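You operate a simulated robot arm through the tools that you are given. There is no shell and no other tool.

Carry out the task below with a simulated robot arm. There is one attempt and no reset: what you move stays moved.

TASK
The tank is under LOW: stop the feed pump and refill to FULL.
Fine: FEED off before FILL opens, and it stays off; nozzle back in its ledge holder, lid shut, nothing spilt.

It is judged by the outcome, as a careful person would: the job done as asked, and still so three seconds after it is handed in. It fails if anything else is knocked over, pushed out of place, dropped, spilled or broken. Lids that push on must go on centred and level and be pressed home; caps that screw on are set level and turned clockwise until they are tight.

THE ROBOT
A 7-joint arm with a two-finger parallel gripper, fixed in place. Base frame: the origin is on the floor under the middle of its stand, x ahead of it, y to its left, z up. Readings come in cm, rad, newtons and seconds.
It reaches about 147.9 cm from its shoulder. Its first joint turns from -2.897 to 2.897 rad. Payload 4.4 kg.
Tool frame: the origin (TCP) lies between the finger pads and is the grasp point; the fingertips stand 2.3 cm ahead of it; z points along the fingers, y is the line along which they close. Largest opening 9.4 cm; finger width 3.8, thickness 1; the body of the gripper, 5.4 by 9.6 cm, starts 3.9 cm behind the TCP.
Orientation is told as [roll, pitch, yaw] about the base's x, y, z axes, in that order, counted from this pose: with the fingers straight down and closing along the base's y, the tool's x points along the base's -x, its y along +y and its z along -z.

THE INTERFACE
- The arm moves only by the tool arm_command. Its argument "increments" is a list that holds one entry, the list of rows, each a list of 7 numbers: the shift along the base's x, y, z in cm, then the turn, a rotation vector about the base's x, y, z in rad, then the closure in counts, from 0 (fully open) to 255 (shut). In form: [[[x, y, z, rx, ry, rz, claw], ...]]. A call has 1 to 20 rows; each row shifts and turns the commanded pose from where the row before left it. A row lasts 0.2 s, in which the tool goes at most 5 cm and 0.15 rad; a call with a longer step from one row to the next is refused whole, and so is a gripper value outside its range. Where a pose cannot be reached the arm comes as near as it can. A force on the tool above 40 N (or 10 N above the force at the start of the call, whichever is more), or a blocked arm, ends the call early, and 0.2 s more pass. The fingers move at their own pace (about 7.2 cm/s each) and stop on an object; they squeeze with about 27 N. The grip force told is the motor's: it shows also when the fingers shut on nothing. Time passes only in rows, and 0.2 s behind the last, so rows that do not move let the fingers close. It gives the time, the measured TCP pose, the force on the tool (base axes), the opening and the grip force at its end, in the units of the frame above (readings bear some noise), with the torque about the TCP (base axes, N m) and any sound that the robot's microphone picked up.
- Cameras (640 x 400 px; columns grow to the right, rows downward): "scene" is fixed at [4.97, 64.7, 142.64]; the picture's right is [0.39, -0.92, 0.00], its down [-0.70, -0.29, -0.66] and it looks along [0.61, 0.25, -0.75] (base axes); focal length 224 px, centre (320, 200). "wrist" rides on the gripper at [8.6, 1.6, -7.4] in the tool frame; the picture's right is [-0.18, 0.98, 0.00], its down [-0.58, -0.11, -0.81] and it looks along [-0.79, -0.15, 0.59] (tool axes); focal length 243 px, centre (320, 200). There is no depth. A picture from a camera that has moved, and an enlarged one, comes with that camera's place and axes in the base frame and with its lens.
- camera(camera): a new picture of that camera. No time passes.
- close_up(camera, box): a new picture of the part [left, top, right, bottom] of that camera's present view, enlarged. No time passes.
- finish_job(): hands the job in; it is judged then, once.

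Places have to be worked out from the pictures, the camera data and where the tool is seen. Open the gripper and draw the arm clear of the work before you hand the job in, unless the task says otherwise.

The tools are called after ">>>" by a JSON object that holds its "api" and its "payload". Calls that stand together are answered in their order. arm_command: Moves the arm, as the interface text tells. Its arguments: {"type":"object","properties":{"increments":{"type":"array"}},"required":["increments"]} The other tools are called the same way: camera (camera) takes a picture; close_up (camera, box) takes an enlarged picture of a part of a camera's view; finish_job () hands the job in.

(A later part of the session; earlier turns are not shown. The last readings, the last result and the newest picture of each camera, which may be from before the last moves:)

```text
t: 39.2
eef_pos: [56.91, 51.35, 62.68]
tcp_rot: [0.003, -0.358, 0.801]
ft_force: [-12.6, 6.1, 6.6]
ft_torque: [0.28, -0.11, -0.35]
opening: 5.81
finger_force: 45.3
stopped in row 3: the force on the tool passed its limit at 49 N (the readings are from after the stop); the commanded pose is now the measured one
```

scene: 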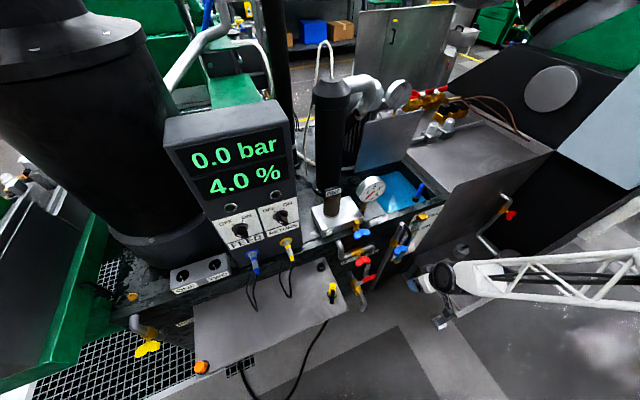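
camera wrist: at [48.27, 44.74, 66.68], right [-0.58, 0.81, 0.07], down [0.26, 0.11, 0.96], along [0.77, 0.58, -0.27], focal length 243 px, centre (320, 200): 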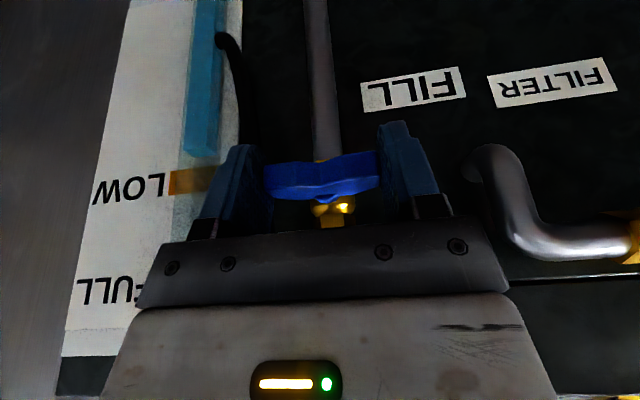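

Now roughly balanced. Trying to turn the paddle counter-clockwise (as seen from the front) in small steps about its stem axis.

>>> {"api": "arm_command", "payload": {"increments": [[[0, 0, 0, -0.05, -0.05, 0, 150], [0, 0, 0, -0.05, -0.05, 0, 150], [0, 0, 0, 0, 0, 0, 150]]]}}

>>> {"api": "close_up", "payload": {"camera": "wrist", "box": [220, 120, 420, 245]}}

>>> {"api": "close_up", "payload": {"camera": "scene", "box": [360, 180, 460, 243]}}

```text
t: 39.7
eef_pos: [56.99, 51.34, 62.16]
tcp_rot: [-0.034, -0.344, 0.76]
ft_force: [-12.1, -9.1, 5.9]
ft_torque: [0.5, -0.47, 1.35]
opening: 5.84
finger_force: 44.9
stopped in row 2: the force on the tool passed its limit at 87 N (the readings are from after the stop); the commanded pose is now the measured one
```

```text
3.20 times, centred on (320, 182) of wrist
camera zoom: at [47.94, 45.41, 66.23], right [-0.54, 0.84, 0.03], down [0.25, 0.13, 0.96], along [0.8, 0.53, -0.28], focal length 776 px, centre (320, 256)
```

zoom: 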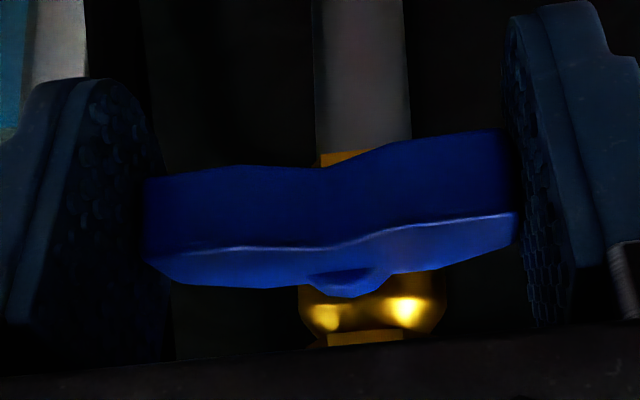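

```text
6.35 times, centred on (410, 212) of scene
camera zoom: at [4.97, 64.7, 142.64], right [0.39, -0.92, 0.0], down [-0.7, -0.29, -0.66], along [0.61, 0.25, -0.75], focal length 1421 px, centre (-251, 127)
```

zoom: 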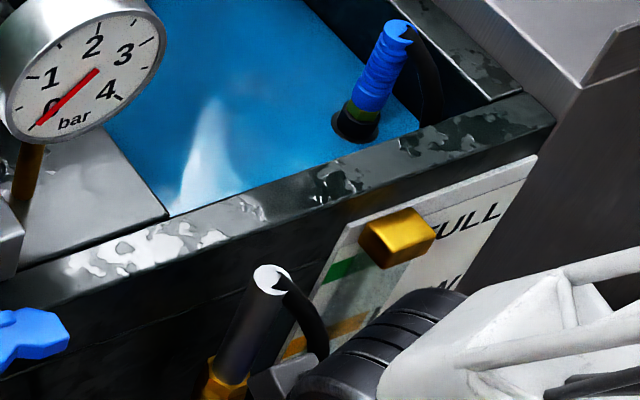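

That direction met stiff resistance (87 N peak) after only a couple of degrees. I'll release, recentre, and look at the paddle before deciding on the turn direction.

>>> {"api": "arm_command", "payload": {"increments": [[[0, 0, 0, 0, 0, 0, 52], [0, 0, 0, 0, 0, 0, 52], [-0.14, 0.14, 0.45, 0.034, 0.011, 0.037, 52], [0, 0, 0, 0, 0, 0, 52]]]}}

>>> {"api": "camera", "payload": {"camera": "wrist"}}

>>> {"api": "close_up", "payload": {"camera": "wrist", "box": [220, 120, 420, 245]}}

```text
t: 40.7
eef_pos: [56.85, 51.59, 62.3]
tcp_rot: [-0.011, -0.351, 0.772]
ft_force: [-0.2, -0.5, 0.4]
ft_torque: [-0.02, 0.0, -0.01]
opening: 7.49
finger_force: 0.1
```

```text
taken
camera wrist: at [47.97, 45.31, 66.45], right [-0.56, 0.83, 0.05], down [0.26, 0.12, 0.96], along [0.79, 0.55, -0.28], focal length 243 px, centre (320, 200)
```

wrist: 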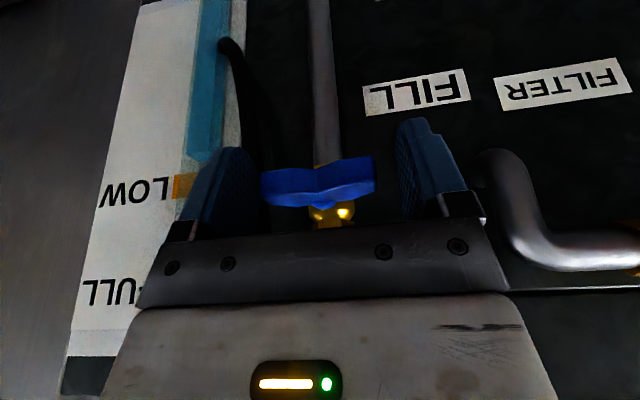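

```text
3.20 times, centred on (320, 182) of wrist
camera zoom: at [47.97, 45.31, 66.45], right [-0.56, 0.83, 0.05], down [0.26, 0.12, 0.96], along [0.79, 0.55, -0.28], focal length 776 px, centre (320, 256)
```

zoom: 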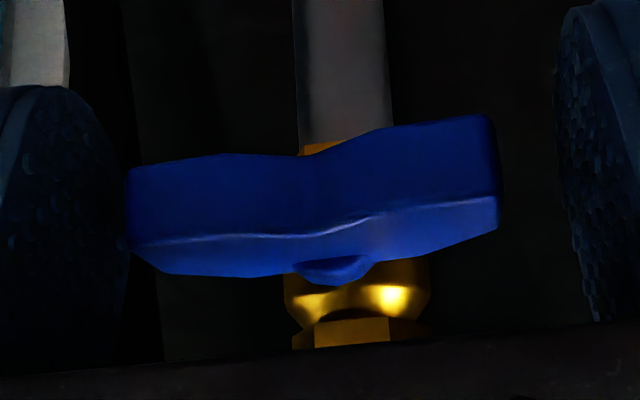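

The paddle hasn't turned and its centre appears at a≈4.15. I'll recentre, grip again and try the clockwise direction gently.

>>> {"api": "arm_command", "payload": {"increments": [[[0.28, -0.32, 0.3, 0.011, 0.003, 0.013, 52], [0, 0, 0, 0, 0, 0, 90], [0, 0, 0, 0, 0, 0, 100], [0, 0, 0, 0, 0, 0, 120], [0, 0, 0, 0, 0, 0, 120]]]}}

```text
t: 41.9
eef_pos: [56.98, 51.29, 62.47]
tcp_rot: [0.001, -0.359, 0.784]
ft_force: [5.2, 4.1, -4.6]
ft_torque: [0.14, -0.21, 0.88]
opening: 5.81
finger_force: 45.0
out of reach, approached as far as the arm can: row 1
```

Balanced grip (only ~8 N). Now a small clockwise turn.

>>> {"api": "arm_command", "payload": {"increments": [[[0, 0, 0, 0.03, 0.03, 0, 120], [0, 0, 0, 0.03, 0.03, 0, 120], [0, 0, 0, 0, 0, 0, 120]]]}}

>>> {"api": "close_up", "payload": {"camera": "wrist", "box": [220, 120, 420, 245]}}

```text
t: 42.7
eef_pos: [57.1, 51.24, 62.68]
tcp_rot: [0.103, -0.367, 0.758]
ft_force: [11.6, -28.1, 12.0]
ft_torque: [-0.55, -1.52, -0.21]
opening: 5.87
finger_force: 45.1
```

```text
3.20 times, centred on (320, 182) of wrist
camera zoom: at [48.59, 44.5, 66.69], right [-0.58, 0.8, 0.16], down [0.32, 0.04, 0.95], along [0.75, 0.6, -0.28], focal length 776 px, centre (320, 256)
```

zoom: 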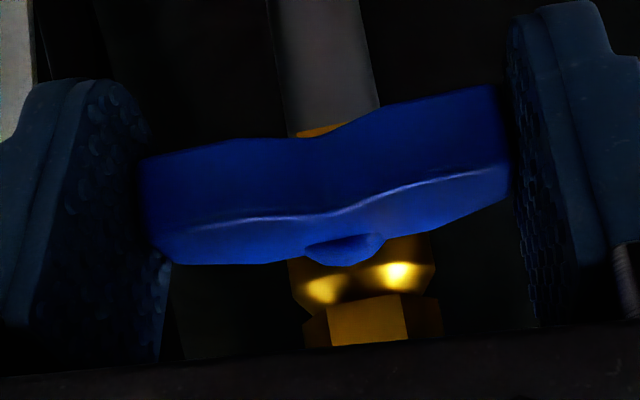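

The hand turned about 6° with ~1.5 N·m resisting. Checking a bit further clockwise to see whether the paddle follows.

>>> {"api": "arm_command", "payload": {"increments": [[[0, 0, 0, 0.03, 0.03, 0, 120], [0, 0, 0, 0.03, 0.03, 0, 120], [0, 0, 0, 0, 0, 0, 120]]]}}

>>> {"api": "close_up", "payload": {"camera": "wrist", "box": [220, 120, 420, 245]}}

>>> {"api": "close_up", "payload": {"camera": "scene", "box": [360, 190, 460, 253]}}

```text
t: 43.5
eef_pos: [57.16, 51.4, 62.63]
tcp_rot: [0.194, -0.363, 0.728]
ft_force: [23.2, -17.6, 4.3]
ft_torque: [-0.09, -0.59, -0.29]
opening: 6.15
finger_force: 13.5
```

```text
3.20 times, centred on (320, 182) of wrist
camera zoom: at [48.83, 44.31, 66.78], right [-0.56, 0.79, 0.24], down [0.38, -0.02, 0.93], along [0.74, 0.61, -0.29], focal length 776 px, centre (320, 256)
```

zoom: 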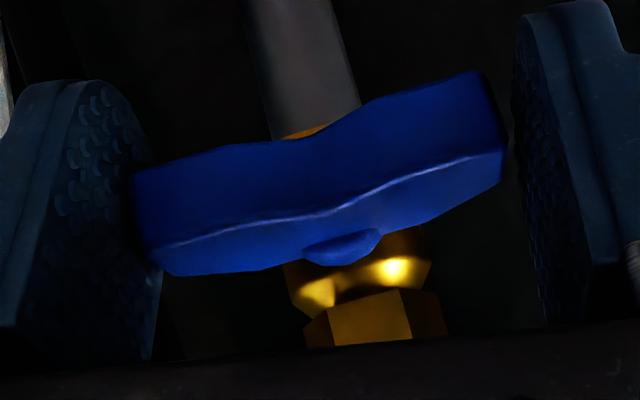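

```text
6.35 times, centred on (410, 222) of scene
camera zoom: at [4.97, 64.7, 142.64], right [0.39, -0.92, 0.0], down [-0.7, -0.29, -0.66], along [0.61, 0.25, -0.75], focal length 1421 px, centre (-251, 64)
```

zoom: 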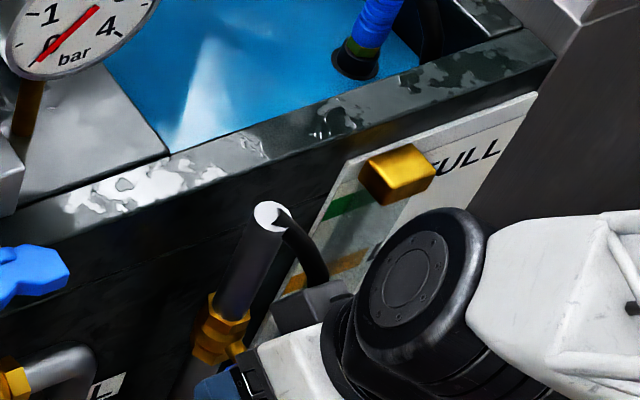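

Clockwise is a hard stop (the paddle stayed level and the jaws were forced open), so the valve opens counter-clockwise. I'll level the hand again with the jaws open and regrip centred.

>>> {"api": "arm_command", "payload": {"increments": [[[0, 0, 0, 0, 0, 0, 52], [0, 0, 0, 0, 0, 0, 52], [-0.1, -0.1, 0, -0.06, -0.06, 0, 52], [0, 0, 0, -0.06, -0.06, 0, 52], [0, 0, 0, 0, 0, 0, 52]]]}}

>>> {"api": "close_up", "payload": {"camera": "wrist", "box": [220, 120, 420, 245]}}

```text
t: 44.7
eef_pos: [56.87, 51.31, 62.62]
tcp_rot: [0.012, -0.367, 0.793]
ft_force: [-0.3, -0.1, 0.0]
ft_torque: [-0.01, 0.02, -0.01]
opening: 7.49
finger_force: 0.1
```

```text
3.20 times, centred on (320, 182) of wrist
camera zoom: at [48.16, 44.7, 66.59], right [-0.58, 0.81, 0.08], down [0.26, 0.1, 0.96], along [0.77, 0.58, -0.27], focal length 776 px, centre (320, 256)
```

zoom: 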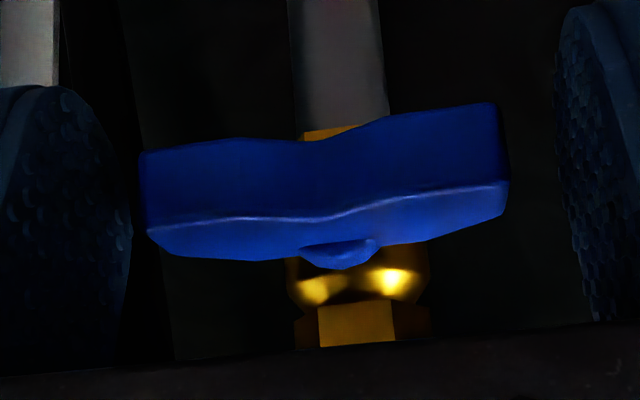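

Before regripping I'll test whether the arm itself can roll counter-clockwise here, with the jaws fully open around the paddle (no contact).

>>> {"api": "arm_command", "payload": {"increments": [[[0, 0, 0, 0, 0, 0, 0], [0, 0, 0, 0, 0, 0, 0], [0, 0, 0, -0.06, -0.06, 0, 0], [0, 0, 0, -0.06, -0.06, 0, 0], [0, 0, 0, -0.06, -0.06, 0, 0], [0, 0, 0, 0, 0, 0, 0]]]}}

```text
t: 46.2
eef_pos: [58.11, 52.67, 68.42]
tcp_rot: [-0.271, -0.429, 0.895]
ft_force: [-85.8, -72.0, 105.9]
ft_torque: [6.94, -5.86, 1.7]
opening: 9.4
finger_force: 0.1
out of reach, approached as far as the arm can: row 3
stopped in row 6: the force on the tool passed its limit at 358 N (the readings are from after the stop); the commanded pose is now the measured one
```

The arm's inverse solution jumped ("out of reach") and pressed the hand against the pipe. I'm backing off straight away from the wall.

>>> {"api": "arm_command", "payload": {"increments": [[[-1.5, -1.5, 0, 0, 0, 0, 0], [-2, -2, 0, 0, 0, 0, 0], [0, 0, 0, 0, 0, 0, 0]]]}}

>>> {"api": "camera", "payload": {"camera": "scene"}}

>>> {"api": "camera", "payload": {"camera": "wrist"}}

```text
t: 47.0
eef_pos: [54.74, 49.25, 68.01]
tcp_rot: [-0.271, -0.426, 0.892]
ft_force: [-0.7, -0.6, 0.3]
ft_torque: [0.03, -0.02, 0.01]
opening: 9.4
finger_force: 0.1
```

```text
taken
```

scene: 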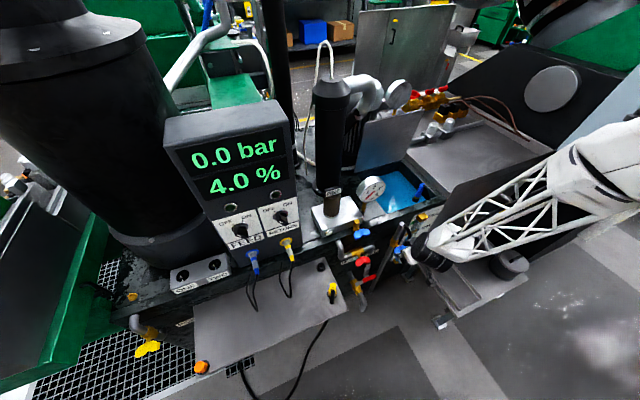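

```text
taken
camera wrist: at [45.32, 43.2, 70.74], right [-0.56, 0.81, -0.16], down [0.04, 0.22, 0.97], along [0.82, 0.54, -0.15], focal length 243 px, centre (320, 200)
```

wrist: 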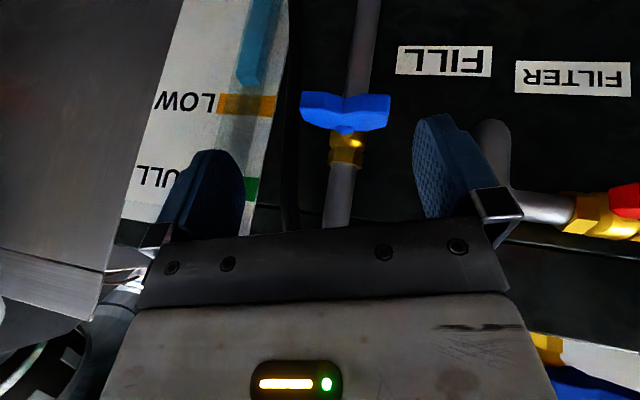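

>>> {"api": "close_up", "payload": {"camera": "scene", "box": [330, 170, 490, 270]}}

>>> {"api": "close_up", "payload": {"camera": "wrist", "box": [220, 60, 420, 185]}}

```text
4.00 times, centred on (410, 220) of scene
camera zoom: at [4.97, 64.7, 142.64], right [0.39, -0.92, 0.0], down [-0.7, -0.29, -0.66], along [0.61, 0.25, -0.75], focal length 895 px, centre (-40, 120)
```

zoom: 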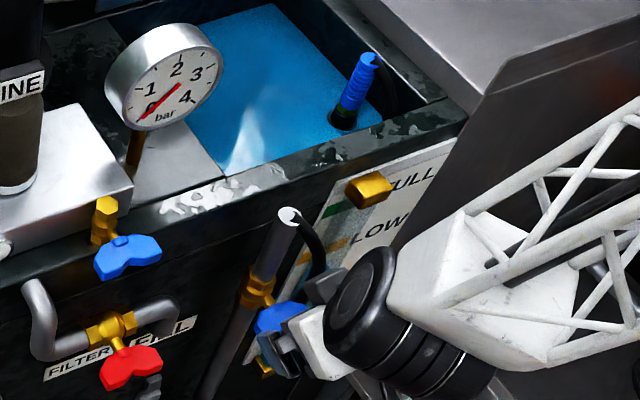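

```text
3.20 times, centred on (320, 122) of wrist
camera zoom: at [45.32, 43.2, 70.74], right [-0.56, 0.81, -0.16], down [0.04, 0.22, 0.97], along [0.82, 0.54, -0.15], focal length 776 px, centre (320, 448)
```

zoom: 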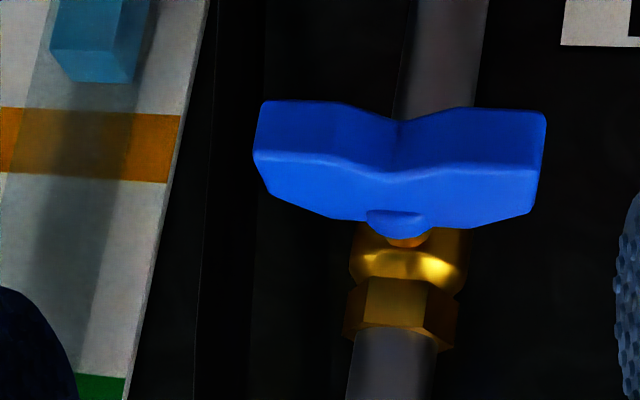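

Nothing is damaged and the valve is still closed. Rolling the hand that way isn't reachable here, so I'll instead push the left wing down with closed fingertips, using translations only. First I'll back off and restore the hand orientation.

>>> {"api": "arm_command", "payload": {"increments": [[[-2.95, -0.93, 0, 0, 0, 0, 0], [-2.95, -0.93, 0, 0.059, 0.115, -0.002, 100], [0, 0, 0, 0.059, 0.115, -0.002, 200], [0, 0, 0, 0, 0, 0, 255], [0, 0, 0, 0, 0, 0, 255]]]}}

>>> {"api": "camera", "payload": {"camera": "wrist"}}

>>> {"api": "camera", "payload": {"camera": "scene"}}

```text
t: 48.2
eef_pos: [48.83, 47.37, 68.07]
tcp_rot: [-0.002, -0.362, 0.784]
ft_force: [0.1, 0.1, -0.2]
ft_torque: [-0.03, 0.0, 0.03]
opening: 0.0
finger_force: 27.2
```

```text
taken
camera wrist: at [40.06, 40.88, 72.08], right [-0.57, 0.82, 0.06], down [0.26, 0.11, 0.96], along [0.78, 0.57, -0.27], focal length 243 px, centre (320, 200)
```

wrist: 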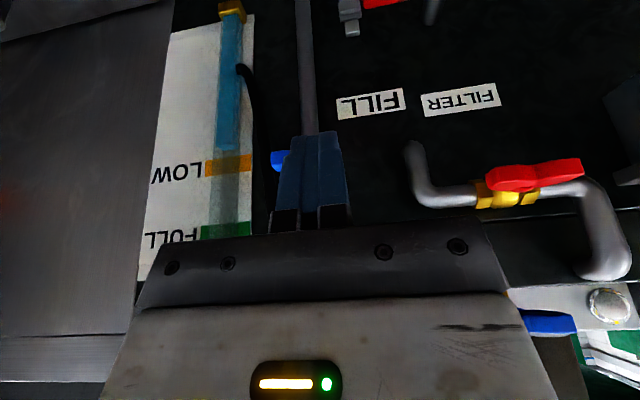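

```text
taken
```

scene: 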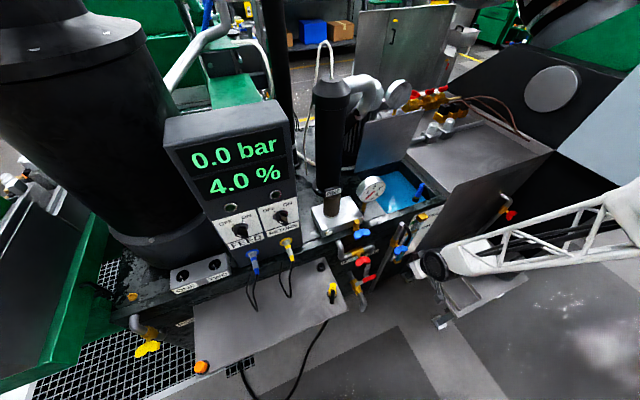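

The wrist view now shows the gauge clearly (level just under LOW). Moving in above the left wing: TCP to n≈76.4, a≈1.0, z≈67.

>>> {"api": "arm_command", "payload": {"increments": [[[1.98, 1.98, -0.3, 0, 0, 0, 255], [1.98, 1.98, -0.3, 0, 0, 0, 255], [1.98, 1.98, -0.4, 0, 0, 0, 255], [0, 0, 0, 0, 0, 0, 255]]]}}

>>> {"api": "camera", "payload": {"camera": "wrist"}}

>>> {"api": "close_up", "payload": {"camera": "scene", "box": [350, 200, 450, 263]}}

```text
t: 49.2
eef_pos: [54.99, 53.43, 66.98]
tcp_rot: [-0.001, -0.361, 0.784]
ft_force: [-0.1, 1.0, -0.8]
ft_torque: [-0.01, 0.02, 0.02]
opening: 0.02
finger_force: 26.6
```

```text
taken
camera wrist: at [46.19, 47.0, 70.96], right [-0.57, 0.82, 0.06], down [0.26, 0.11, 0.96], along [0.78, 0.57, -0.27], focal length 243 px, centre (320, 200)
```

wrist: 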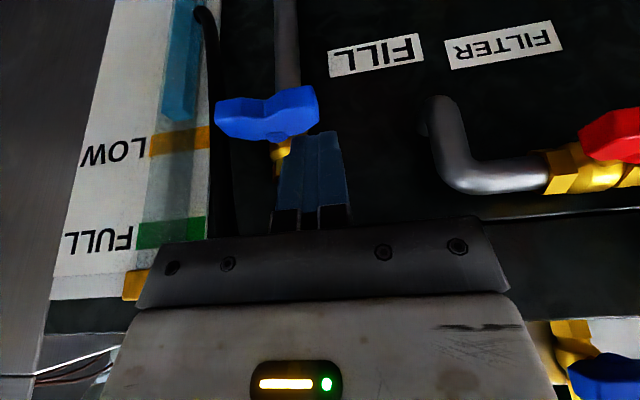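

```text
6.35 times, centred on (400, 232) of scene
camera zoom: at [4.97, 64.7, 142.64], right [0.39, -0.92, 0.0], down [-0.7, -0.29, -0.66], along [0.61, 0.25, -0.75], focal length 1421 px, centre (-188, -0)
```

zoom: 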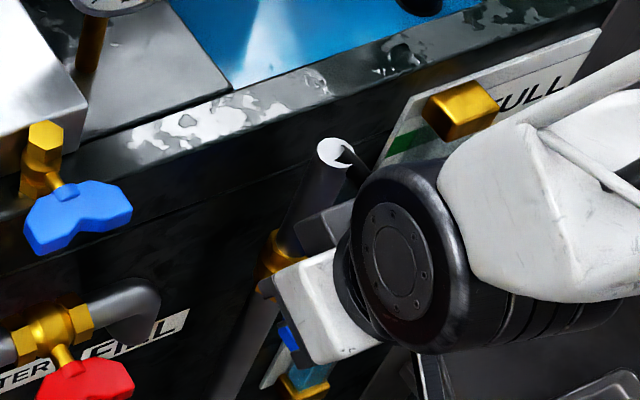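

The fingertip is right over the left wing, and the gauge is visible for monitoring. Pushing down in small steps.

>>> {"api": "arm_command", "payload": {"increments": [[[0, 0, -0.8, 0, 0, 0, 255], [0, 0, -0.6, 0, 0, 0, 255], [0, 0, -0.4, 0, 0, 0, 255], [0, 0, -0.4, 0, 0, 0, 255], [0, 0, -0.4, 0, 0, 0, 255], [0, 0, 0, 0, 0, 0, 255]]]}}

>>> {"api": "camera", "payload": {"camera": "wrist"}}

```text
t: 50.6
eef_pos: [54.93, 53.45, 64.52]
tcp_rot: [0.001, -0.361, 0.783]
ft_force: [-1.8, 2.1, 1.9]
ft_torque: [0.03, 0.02, 0.0]
opening: 0.0
finger_force: 27.3
```

```text
taken
camera wrist: at [46.18, 47.01, 68.6], right [-0.57, 0.82, 0.06], down [0.26, 0.11, 0.96], along [0.78, 0.57, -0.27], focal length 243 px, centre (320, 200)
```

wrist: 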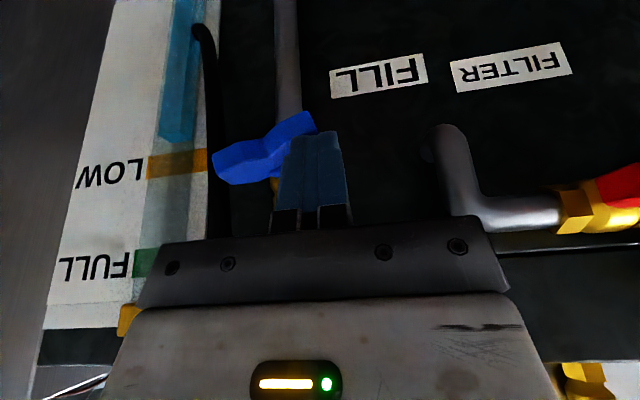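

The paddle has turned about 20–25° with only ~3 N. I'll check the gauge, wait a second, and see if the level moves.

>>> {"api": "close_up", "payload": {"camera": "wrist", "box": [120, 100, 280, 200]}}

>>> {"api": "arm_command", "payload": {"increments": [[[0, 0, 0, 0, 0, 0, 255], [0, 0, 0, 0, 0, 0, 255], [0, 0, 0, 0, 0, 0, 255], [0, 0, 0, 0, 0, 0, 255]]]}}

>>> {"api": "close_up", "payload": {"camera": "wrist", "box": [120, 100, 280, 200]}}

>>> {"api": "close_up", "payload": {"camera": "scene", "box": [350, 160, 450, 223]}}

```text
4.00 times, centred on (200, 150) of wrist
camera zoom: at [46.18, 47.01, 68.6], right [-0.57, 0.82, 0.06], down [0.26, 0.11, 0.96], along [0.78, 0.57, -0.27], focal length 970 px, centre (800, 400)
```

zoom: 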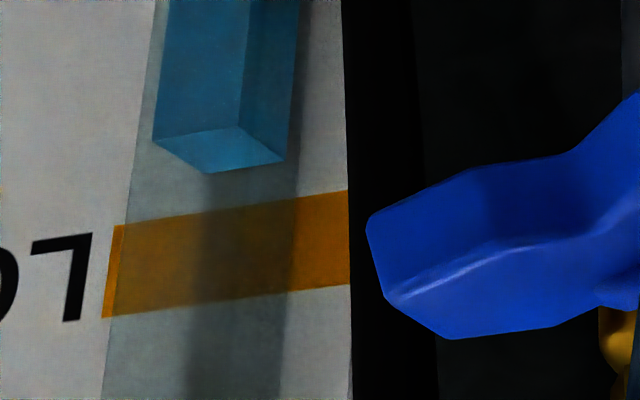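

```text
t: 51.6
eef_pos: [54.93, 53.47, 64.61]
tcp_rot: [0.0, -0.362, 0.784]
ft_force: [0.0, 0.0, 0.0]
ft_torque: [0.02, -0.01, 0.0]
opening: 0.0
finger_force: 26.8
```

```text
4.00 times, centred on (200, 150) of wrist
camera zoom: at [46.17, 47.0, 68.61], right [-0.57, 0.82, 0.06], down [0.26, 0.11, 0.96], along [0.78, 0.57, -0.27], focal length 970 px, centre (800, 400)
```

zoom: 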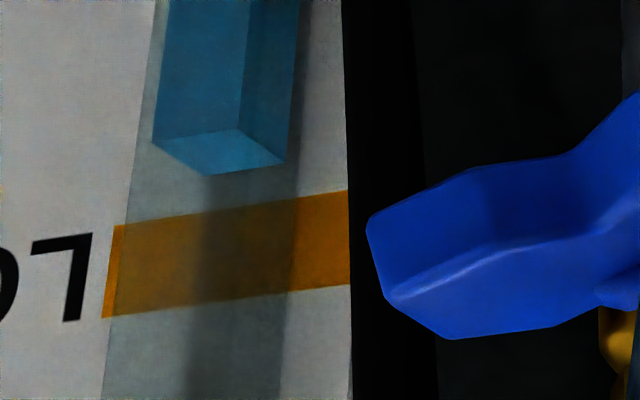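

```text
6.35 times, centred on (400, 192) of scene
camera zoom: at [4.97, 64.7, 142.64], right [0.39, -0.92, 0.0], down [-0.7, -0.29, -0.66], along [0.61, 0.25, -0.75], focal length 1421 px, centre (-188, 254)
```

zoom: 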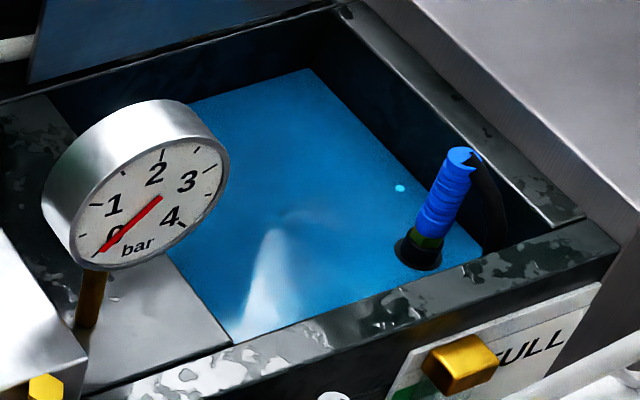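

A small light-cyan dot has appeared near the nozzle. I'm inspecting it closely before going further.

>>> {"api": "close_up", "payload": {"camera": "scene", "box": [400, 175, 440, 200]}}

>>> {"api": "close_up", "payload": {"camera": "scene", "box": [360, 200, 440, 250]}}

```text
16.00 times, centred on (420, 188) of scene
camera zoom: at [4.97, 64.7, 142.64], right [0.39, -0.92, 0.0], down [-0.7, -0.29, -0.66], along [0.61, 0.25, -0.75], focal length 3580 px, centre (-1280, 400)
```

zoom: 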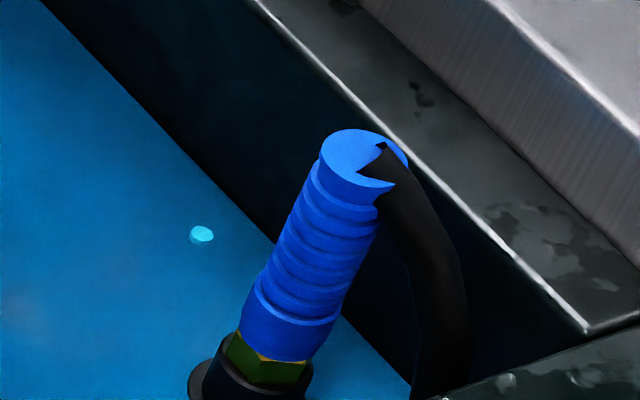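

```text
8.00 times, centred on (400, 225) of scene
camera zoom: at [4.97, 64.7, 142.64], right [0.39, -0.92, 0.0], down [-0.7, -0.29, -0.66], along [0.61, 0.25, -0.75], focal length 1790 px, centre (-320, 0)
```

zoom: 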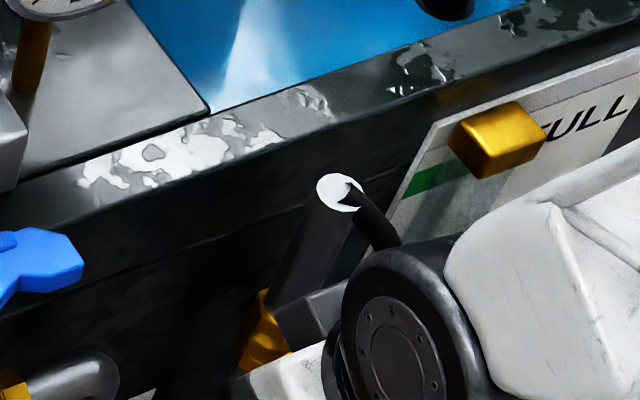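

The dot lies on the blue surface about 6 cm behind the nozzle near the right wall. I'll wait briefly and compare.

>>> {"api": "arm_command", "payload": {"increments": [[[0, 0, 0, 0, 0, 0, 255], [0, 0, 0, 0, 0, 0, 255]]]}}

>>> {"api": "close_up", "payload": {"camera": "scene", "box": [400, 175, 440, 200]}}

>>> {"api": "close_up", "payload": {"camera": "scene", "box": [350, 160, 450, 223]}}

>>> {"api": "close_up", "payload": {"camera": "wrist", "box": [120, 100, 280, 200]}}

```text
t: 52.2
eef_pos: [54.93, 53.47, 64.56]
tcp_rot: [0.002, -0.36, 0.784]
ft_force: [-0.8, -0.9, 0.6]
ft_torque: [0.01, 0.04, 0.0]
opening: 0.01
finger_force: 26.8
```

```text
16.00 times, centred on (420, 188) of scene
camera zoom: at [4.97, 64.7, 142.64], right [0.39, -0.92, 0.0], down [-0.7, -0.29, -0.66], along [0.61, 0.25, -0.75], focal length 3580 px, centre (-1280, 400)
```

zoom: 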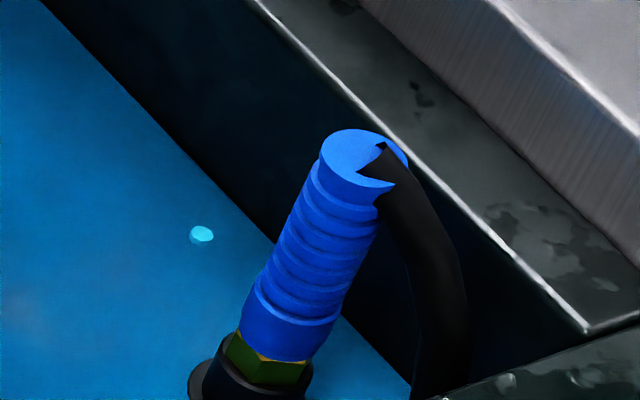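

```text
6.35 times, centred on (400, 192) of scene
camera zoom: at [4.97, 64.7, 142.64], right [0.39, -0.92, 0.0], down [-0.7, -0.29, -0.66], along [0.61, 0.25, -0.75], focal length 1421 px, centre (-188, 254)
```

zoom: 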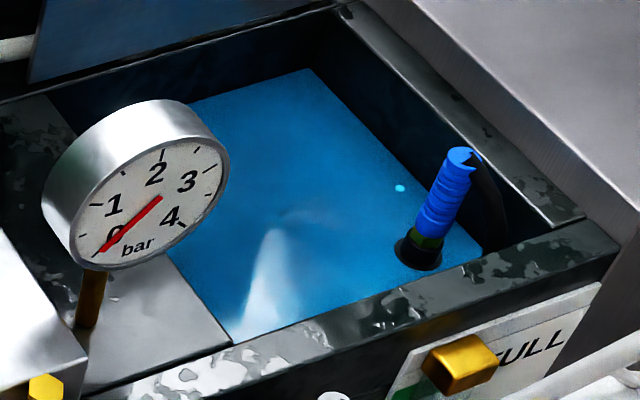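

```text
4.00 times, centred on (200, 150) of wrist
camera zoom: at [46.17, 47.01, 68.61], right [-0.57, 0.82, 0.06], down [0.26, 0.11, 0.96], along [0.78, 0.57, -0.27], focal length 970 px, centre (800, 400)
```

zoom: 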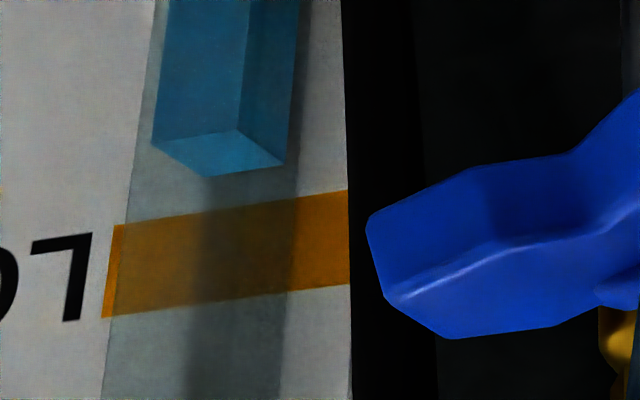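

The dot is static (not a growing puddle), and the gauge column is rising slowly (≈0.06 cm/s), so the inflow is going into the tank. I'll open the valve further, to roughly 60°.

>>> {"api": "arm_command", "payload": {"increments": [[[0.04, -0.04, -0.4, 0, 0, 0, 255], [0.1, -0.1, -0.4, 0, 0, 0, 255], [0.18, -0.18, -0.45, 0, 0, 0, 255], [0, 0, 0, 0, 0, 0, 255]]]}}

>>> {"api": "camera", "payload": {"camera": "wrist"}}

>>> {"api": "close_up", "payload": {"camera": "wrist", "box": [120, 100, 280, 200]}}

>>> {"api": "close_up", "payload": {"camera": "scene", "box": [350, 160, 450, 223]}}

```text
t: 53.2
eef_pos: [55.3, 53.01, 63.38]
tcp_rot: [-0.002, -0.362, 0.784]
ft_force: [-0.7, -0.2, 1.2]
ft_torque: [-0.02, -0.02, -0.02]
opening: 0.0
finger_force: 27.2
```

```text
taken
camera wrist: at [46.49, 46.66, 67.35], right [-0.57, 0.82, 0.06], down [0.26, 0.11, 0.96], along [0.78, 0.57, -0.27], focal length 243 px, centre (320, 200)
```

wrist: 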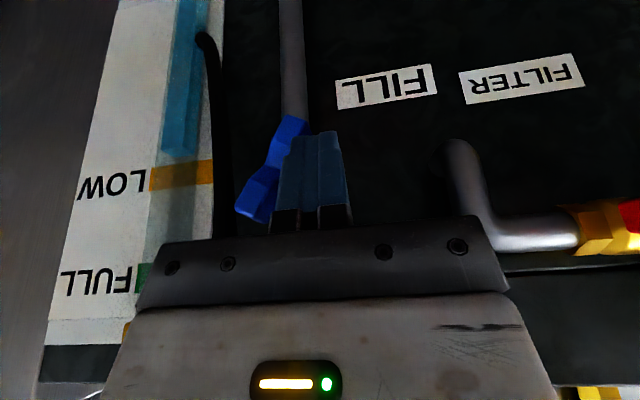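

```text
4.00 times, centred on (200, 150) of wrist
camera zoom: at [46.49, 46.66, 67.35], right [-0.57, 0.82, 0.06], down [0.26, 0.11, 0.96], along [0.78, 0.57, -0.27], focal length 970 px, centre (800, 400)
```

zoom: 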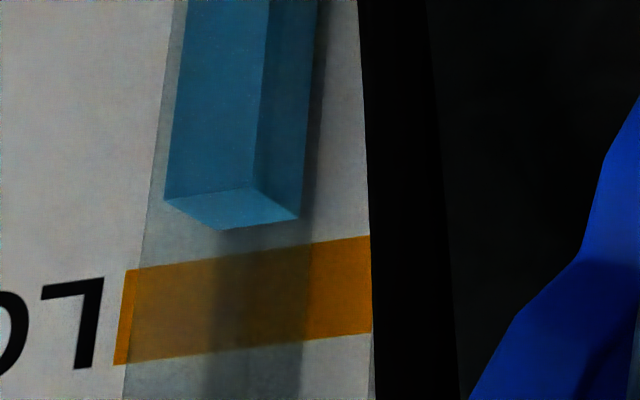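

```text
6.35 times, centred on (400, 192) of scene
camera zoom: at [4.97, 64.7, 142.64], right [0.39, -0.92, 0.0], down [-0.7, -0.29, -0.66], along [0.61, 0.25, -0.75], focal length 1421 px, centre (-188, 254)
```

zoom: 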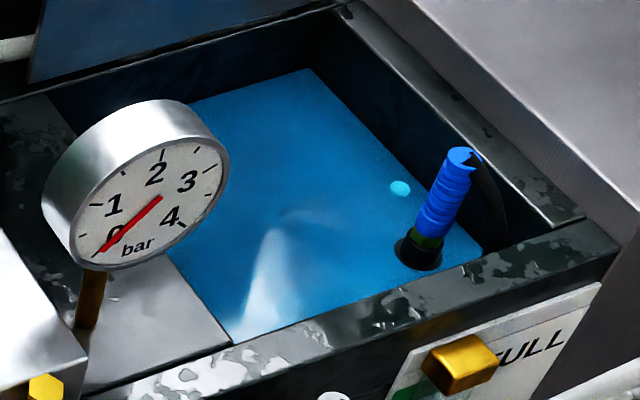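

The dot grew with the valve opening, so it's the inflow's upwelling in the tank, and the gauge keeps rising. Letting it run for two seconds and measuring the rate.

>>> {"api": "arm_command", "payload": {"increments": [[[0, 0, 0, 0, 0, 0, 255], [0, 0, 0, 0, 0, 0, 255], [0, 0, 0, 0, 0, 0, 255], [0, 0, 0, 0, 0, 0, 255], [0, 0, 0, 0, 0, 0, 255], [0, 0, 0, 0, 0, 0, 255], [0, 0, 0, 0, 0, 0, 255], [0, 0, 0, 0, 0, 0, 255], [0, 0, 0, 0, 0, 0, 255]]]}}

>>> {"api": "close_up", "payload": {"camera": "wrist", "box": [120, 100, 280, 200]}}

>>> {"api": "camera", "payload": {"camera": "scene"}}

>>> {"api": "close_up", "payload": {"camera": "scene", "box": [350, 160, 450, 223]}}

```text
t: 55.2
eef_pos: [55.29, 52.99, 63.36]
tcp_rot: [-0.002, -0.363, 0.783]
ft_force: [0.5, -0.1, 0.2]
ft_torque: [-0.01, 0.01, 0.01]
opening: 0.0
finger_force: 26.9
```

```text
4.00 times, centred on (200, 150) of wrist
camera zoom: at [46.48, 46.67, 67.36], right [-0.57, 0.82, 0.06], down [0.26, 0.11, 0.96], along [0.78, 0.57, -0.27], focal length 970 px, centre (800, 400)
```

zoom: 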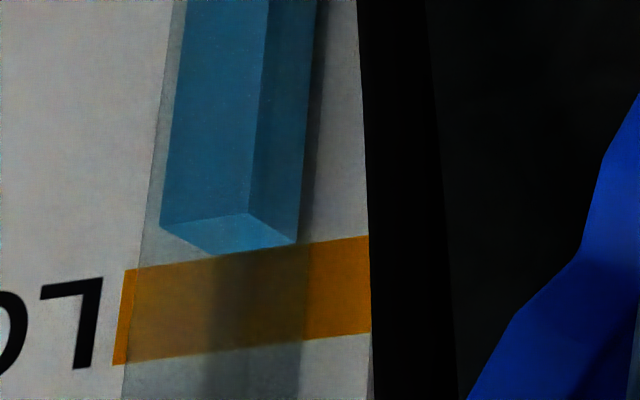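

```text
taken
```

scene: 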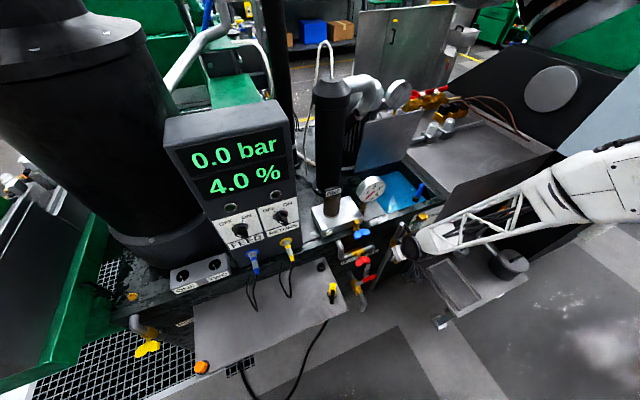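

```text
6.35 times, centred on (400, 192) of scene
camera zoom: at [4.97, 64.7, 142.64], right [0.39, -0.92, 0.0], down [-0.7, -0.29, -0.66], along [0.61, 0.25, -0.75], focal length 1421 px, centre (-188, 254)
```

zoom: 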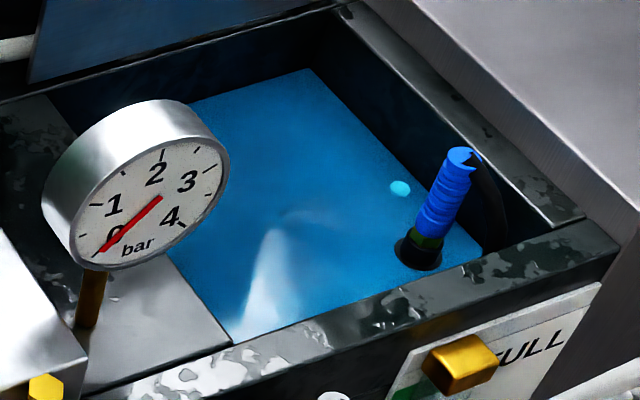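

Rate is ≈0.23 cm/s; the valve stays where I leave it. I'll lift the fingers off and stand by just in front of the paddle, where the wrist camera can see both LOW and FULL.

>>> {"api": "arm_command", "payload": {"increments": [[[-0.35, 0.35, 0.5, 0, 0, 0, 255], [-1, -1, 2.2, 0, 0, 0, 255], [-1, -1, 2, 0, 0, 0, 255], [-0.4, -1.6, 1.2, 0, 0, 0, 255], [0.6, -0.6, 0, 0, 0, 0, 255], [0, 0, 0, 0, 0, 0, 255]]]}}

>>> {"api": "camera", "payload": {"camera": "wrist"}}

>>> {"api": "close_up", "payload": {"camera": "scene", "box": [360, 200, 460, 263]}}

```text
t: 56.6
eef_pos: [53.04, 49.16, 69.24]
tcp_rot: [0.001, -0.36, 0.786]
ft_force: [1.0, -0.1, 0.1]
ft_torque: [0.01, 0.0, 0.02]
opening: 0.03
finger_force: 26.8
```

```text
taken
camera wrist: at [44.31, 42.75, 73.16], right [-0.57, 0.82, 0.06], down [0.26, 0.11, 0.96], along [0.78, 0.57, -0.27], focal length 243 px, centre (320, 200)
```

wrist: 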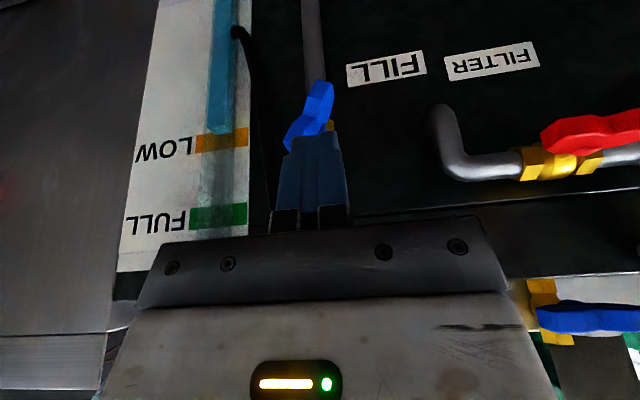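

```text
6.35 times, centred on (410, 232) of scene
camera zoom: at [4.97, 64.7, 142.64], right [0.39, -0.92, 0.0], down [-0.7, -0.29, -0.66], along [0.61, 0.25, -0.75], focal length 1421 px, centre (-251, -0)
```

zoom: 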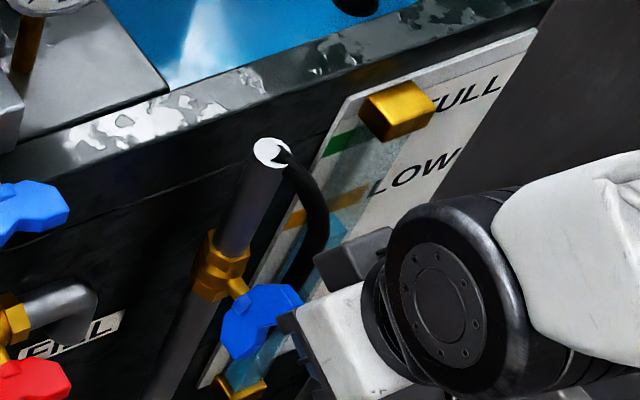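

Both marks are visible from this standby pose, with the level just entering the LOW band. Waiting 4 s at a time and watching.

>>> {"api": "arm_command", "payload": {"increments": [[[0, 0, 0, 0, 0, 0, 255], [0, 0, 0, 0, 0, 0, 255], [0, 0, 0, 0, 0, 0, 255], [0, 0, 0, 0, 0, 0, 255], [0, 0, 0, 0, 0, 0, 255], [0, 0, 0, 0, 0, 0, 255], [0, 0, 0, 0, 0, 0, 255], [0, 0, 0, 0, 0, 0, 255], [0, 0, 0, 0, 0, 0, 255], [0, 0, 0, 0, 0, 0, 255], [0, 0, 0, 0, 0, 0, 255], [0, 0, 0, 0, 0, 0, 255], [0, 0, 0, 0, 0, 0, 255], [0, 0, 0, 0, 0, 0, 255], [0, 0, 0, 0, 0, 0, 255], [0, 0, 0, 0, 0, 0, 255], [0, 0, 0, 0, 0, 0, 255], [0, 0, 0, 0, 0, 0, 255], [0, 0, 0, 0, 0, 0, 255], [0, 0, 0, 0, 0, 0, 255]]]}}

>>> {"api": "close_up", "payload": {"camera": "wrist", "box": [150, 140, 310, 240]}}

>>> {"api": "close_up", "payload": {"camera": "wrist", "box": [120, 60, 344, 200]}}

>>> {"api": "close_up", "payload": {"camera": "scene", "box": [350, 160, 450, 223]}}

```text
t: 60.8
eef_pos: [53.06, 49.17, 69.24]
tcp_rot: [0.0, -0.361, 0.783]
ft_force: [0.0, -0.1, 0.5]
ft_torque: [0.02, 0.03, -0.01]
opening: 0.02
finger_force: 27.0
```

```text
4.00 times, centred on (230, 190) of wrist
camera zoom: at [44.32, 42.76, 73.16], right [-0.57, 0.82, 0.06], down [0.26, 0.11, 0.96], along [0.78, 0.57, -0.27], focal length 970 px, centre (680, 240)
```

zoom: 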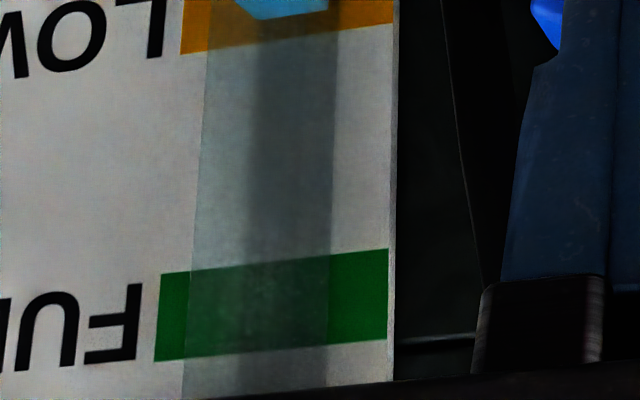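

```text
2.86 times, centred on (232, 130) of wrist
camera zoom: at [44.32, 42.76, 73.16], right [-0.57, 0.82, 0.06], down [0.26, 0.11, 0.96], along [0.78, 0.57, -0.27], focal length 693 px, centre (571, 400)
```

zoom: 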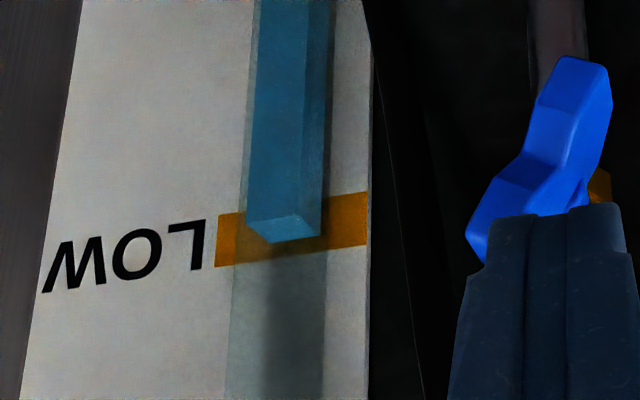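

```text
6.35 times, centred on (400, 192) of scene
camera zoom: at [4.97, 64.7, 142.64], right [0.39, -0.92, 0.0], down [-0.7, -0.29, -0.66], along [0.61, 0.25, -0.75], focal length 1421 px, centre (-188, 254)
```

zoom: 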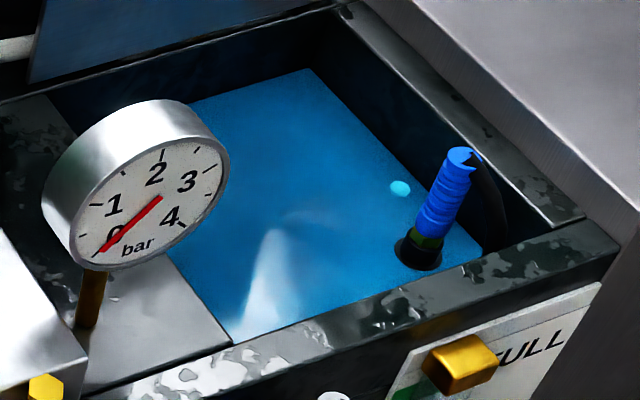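

Level is at LOW now, rising ≈2.6 px/s in this view, with about 72 px to FULL. Waiting on, checking periodically.

>>> {"api": "arm_command", "payload": {"increments": [[[0, 0, 0, 0, 0, 0, 255], [0, 0, 0, 0, 0, 0, 255], [0, 0, 0, 0, 0, 0, 255], [0, 0, 0, 0, 0, 0, 255], [0, 0, 0, 0, 0, 0, 255], [0, 0, 0, 0, 0, 0, 255], [0, 0, 0, 0, 0, 0, 255], [0, 0, 0, 0, 0, 0, 255], [0, 0, 0, 0, 0, 0, 255], [0, 0, 0, 0, 0, 0, 255], [0, 0, 0, 0, 0, 0, 255], [0, 0, 0, 0, 0, 0, 255], [0, 0, 0, 0, 0, 0, 255], [0, 0, 0, 0, 0, 0, 255], [0, 0, 0, 0, 0, 0, 255], [0, 0, 0, 0, 0, 0, 255], [0, 0, 0, 0, 0, 0, 255], [0, 0, 0, 0, 0, 0, 255], [0, 0, 0, 0, 0, 0, 255], [0, 0, 0, 0, 0, 0, 255]]]}}

>>> {"api": "close_up", "payload": {"camera": "wrist", "box": [150, 140, 310, 240]}}

>>> {"api": "camera", "payload": {"camera": "scene"}}

```text
t: 65.0
eef_pos: [53.08, 49.13, 69.2]
tcp_rot: [-0.001, -0.362, 0.785]
ft_force: [0.3, 0.0, 0.7]
ft_torque: [0.0, 0.01, 0.03]
opening: 0.03
finger_force: 27.1
```

```text
4.00 times, centred on (230, 190) of wrist
camera zoom: at [44.32, 42.76, 73.16], right [-0.57, 0.82, 0.06], down [0.26, 0.11, 0.96], along [0.78, 0.57, -0.27], focal length 970 px, centre (680, 240)
```

zoom: 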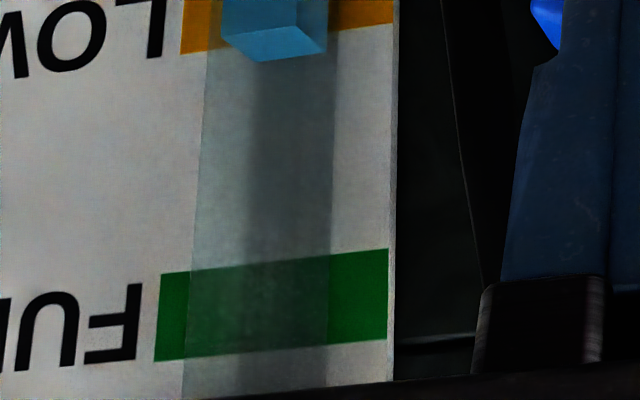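

```text
taken
```

scene: 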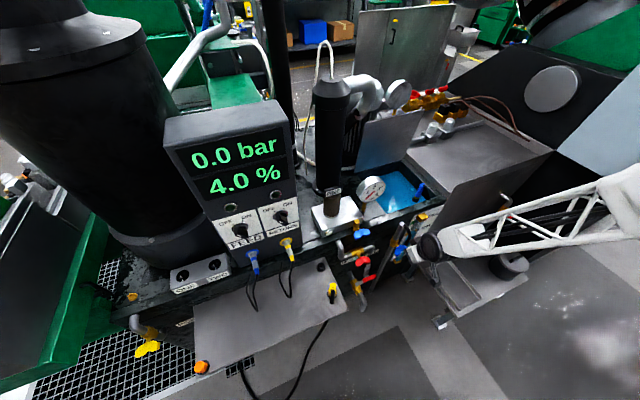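

Steady at ≈10.5 zoomed px/s; FULL's centre is at y≈305, the level at 62. Waiting about 12 more seconds.

>>> {"api": "arm_command", "payload": {"increments": [[[0, 0, 0, 0, 0, 0, 255], [0, 0, 0, 0, 0, 0, 255], [0, 0, 0, 0, 0, 0, 255], [0, 0, 0, 0, 0, 0, 255], [0, 0, 0, 0, 0, 0, 255], [0, 0, 0, 0, 0, 0, 255], [0, 0, 0, 0, 0, 0, 255], [0, 0, 0, 0, 0, 0, 255], [0, 0, 0, 0, 0, 0, 255], [0, 0, 0, 0, 0, 0, 255], [0, 0, 0, 0, 0, 0, 255], [0, 0, 0, 0, 0, 0, 255], [0, 0, 0, 0, 0, 0, 255], [0, 0, 0, 0, 0, 0, 255], [0, 0, 0, 0, 0, 0, 255], [0, 0, 0, 0, 0, 0, 255], [0, 0, 0, 0, 0, 0, 255], [0, 0, 0, 0, 0, 0, 255], [0, 0, 0, 0, 0, 0, 255], [0, 0, 0, 0, 0, 0, 255]]]}}

>>> {"api": "close_up", "payload": {"camera": "wrist", "box": [150, 140, 310, 240]}}

```text
t: 69.2
eef_pos: [53.12, 49.13, 69.04]
tcp_rot: [-0.001, -0.361, 0.784]
ft_force: [0.1, -0.6, -0.4]
ft_torque: [0.01, 0.0, 0.03]
opening: 0.0
finger_force: 27.4
```

```text
4.00 times, centred on (230, 190) of wrist
camera zoom: at [44.32, 42.76, 73.16], right [-0.57, 0.82, 0.06], down [0.26, 0.11, 0.96], along [0.78, 0.57, -0.27], focal length 970 px, centre (680, 240)
```

zoom: 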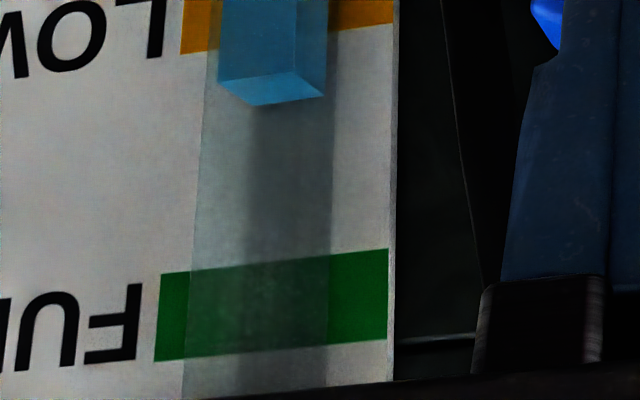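

Level at y=106. Two more 4-second waits.

>>> {"api": "arm_command", "payload": {"increments": [[[0, 0, 0, 0, 0, 0, 255], [0, 0, 0, 0, 0, 0, 255], [0, 0, 0, 0, 0, 0, 255], [0, 0, 0, 0, 0, 0, 255], [0, 0, 0, 0, 0, 0, 255], [0, 0, 0, 0, 0, 0, 255], [0, 0, 0, 0, 0, 0, 255], [0, 0, 0, 0, 0, 0, 255], [0, 0, 0, 0, 0, 0, 255], [0, 0, 0, 0, 0, 0, 255], [0, 0, 0, 0, 0, 0, 255], [0, 0, 0, 0, 0, 0, 255], [0, 0, 0, 0, 0, 0, 255], [0, 0, 0, 0, 0, 0, 255], [0, 0, 0, 0, 0, 0, 255], [0, 0, 0, 0, 0, 0, 255], [0, 0, 0, 0, 0, 0, 255], [0, 0, 0, 0, 0, 0, 255], [0, 0, 0, 0, 0, 0, 255], [0, 0, 0, 0, 0, 0, 255]]]}}

>>> {"api": "close_up", "payload": {"camera": "wrist", "box": [150, 140, 310, 240]}}

>>> {"api": "close_up", "payload": {"camera": "scene", "box": [350, 160, 450, 223]}}

>>> {"api": "close_up", "payload": {"camera": "scene", "box": [360, 200, 460, 263]}}

```text
t: 73.4
eef_pos: [53.12, 49.17, 69.01]
tcp_rot: [-0.001, -0.361, 0.786]
ft_force: [0.7, 0.0, 0.6]
ft_torque: [-0.02, -0.02, 0.02]
opening: 0.0
finger_force: 26.7
```

```text
4.00 times, centred on (230, 190) of wrist
camera zoom: at [44.31, 42.76, 73.16], right [-0.57, 0.82, 0.06], down [0.26, 0.11, 0.96], along [0.78, 0.57, -0.27], focal length 970 px, centre (680, 240)
```

zoom: 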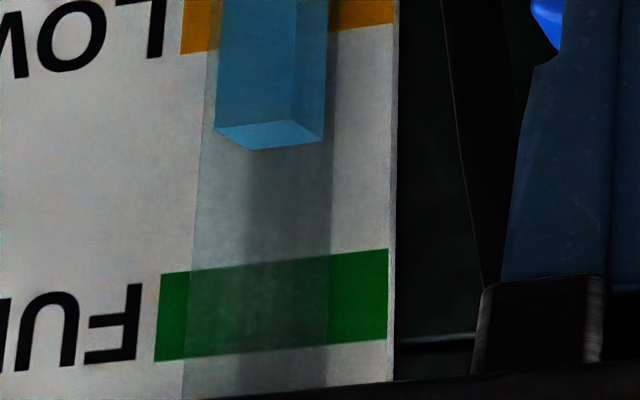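

```text
6.35 times, centred on (400, 192) of scene
camera zoom: at [4.97, 64.7, 142.64], right [0.39, -0.92, 0.0], down [-0.7, -0.29, -0.66], along [0.61, 0.25, -0.75], focal length 1421 px, centre (-188, 254)
```

zoom: 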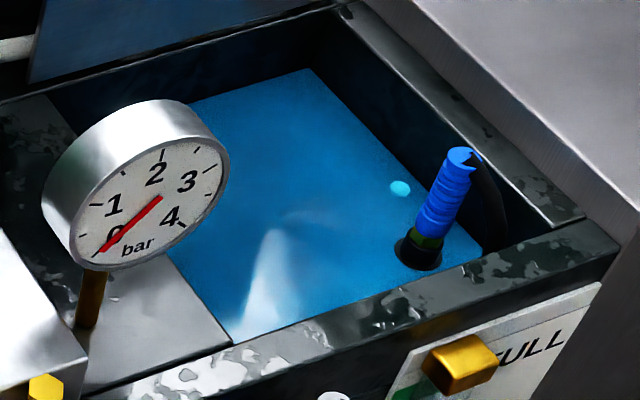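

```text
6.35 times, centred on (410, 232) of scene
camera zoom: at [4.97, 64.7, 142.64], right [0.39, -0.92, 0.0], down [-0.7, -0.29, -0.66], along [0.61, 0.25, -0.75], focal length 1421 px, centre (-251, -0)
```

zoom: 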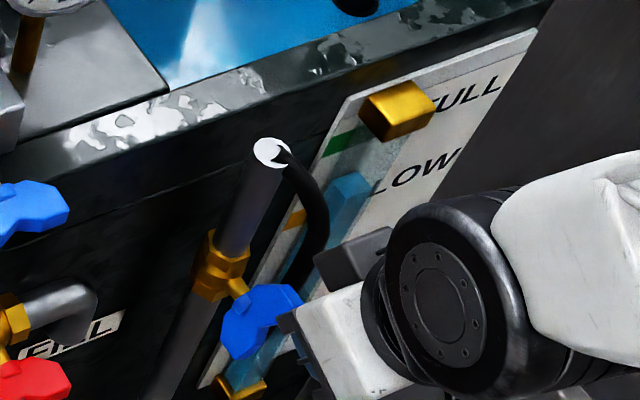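

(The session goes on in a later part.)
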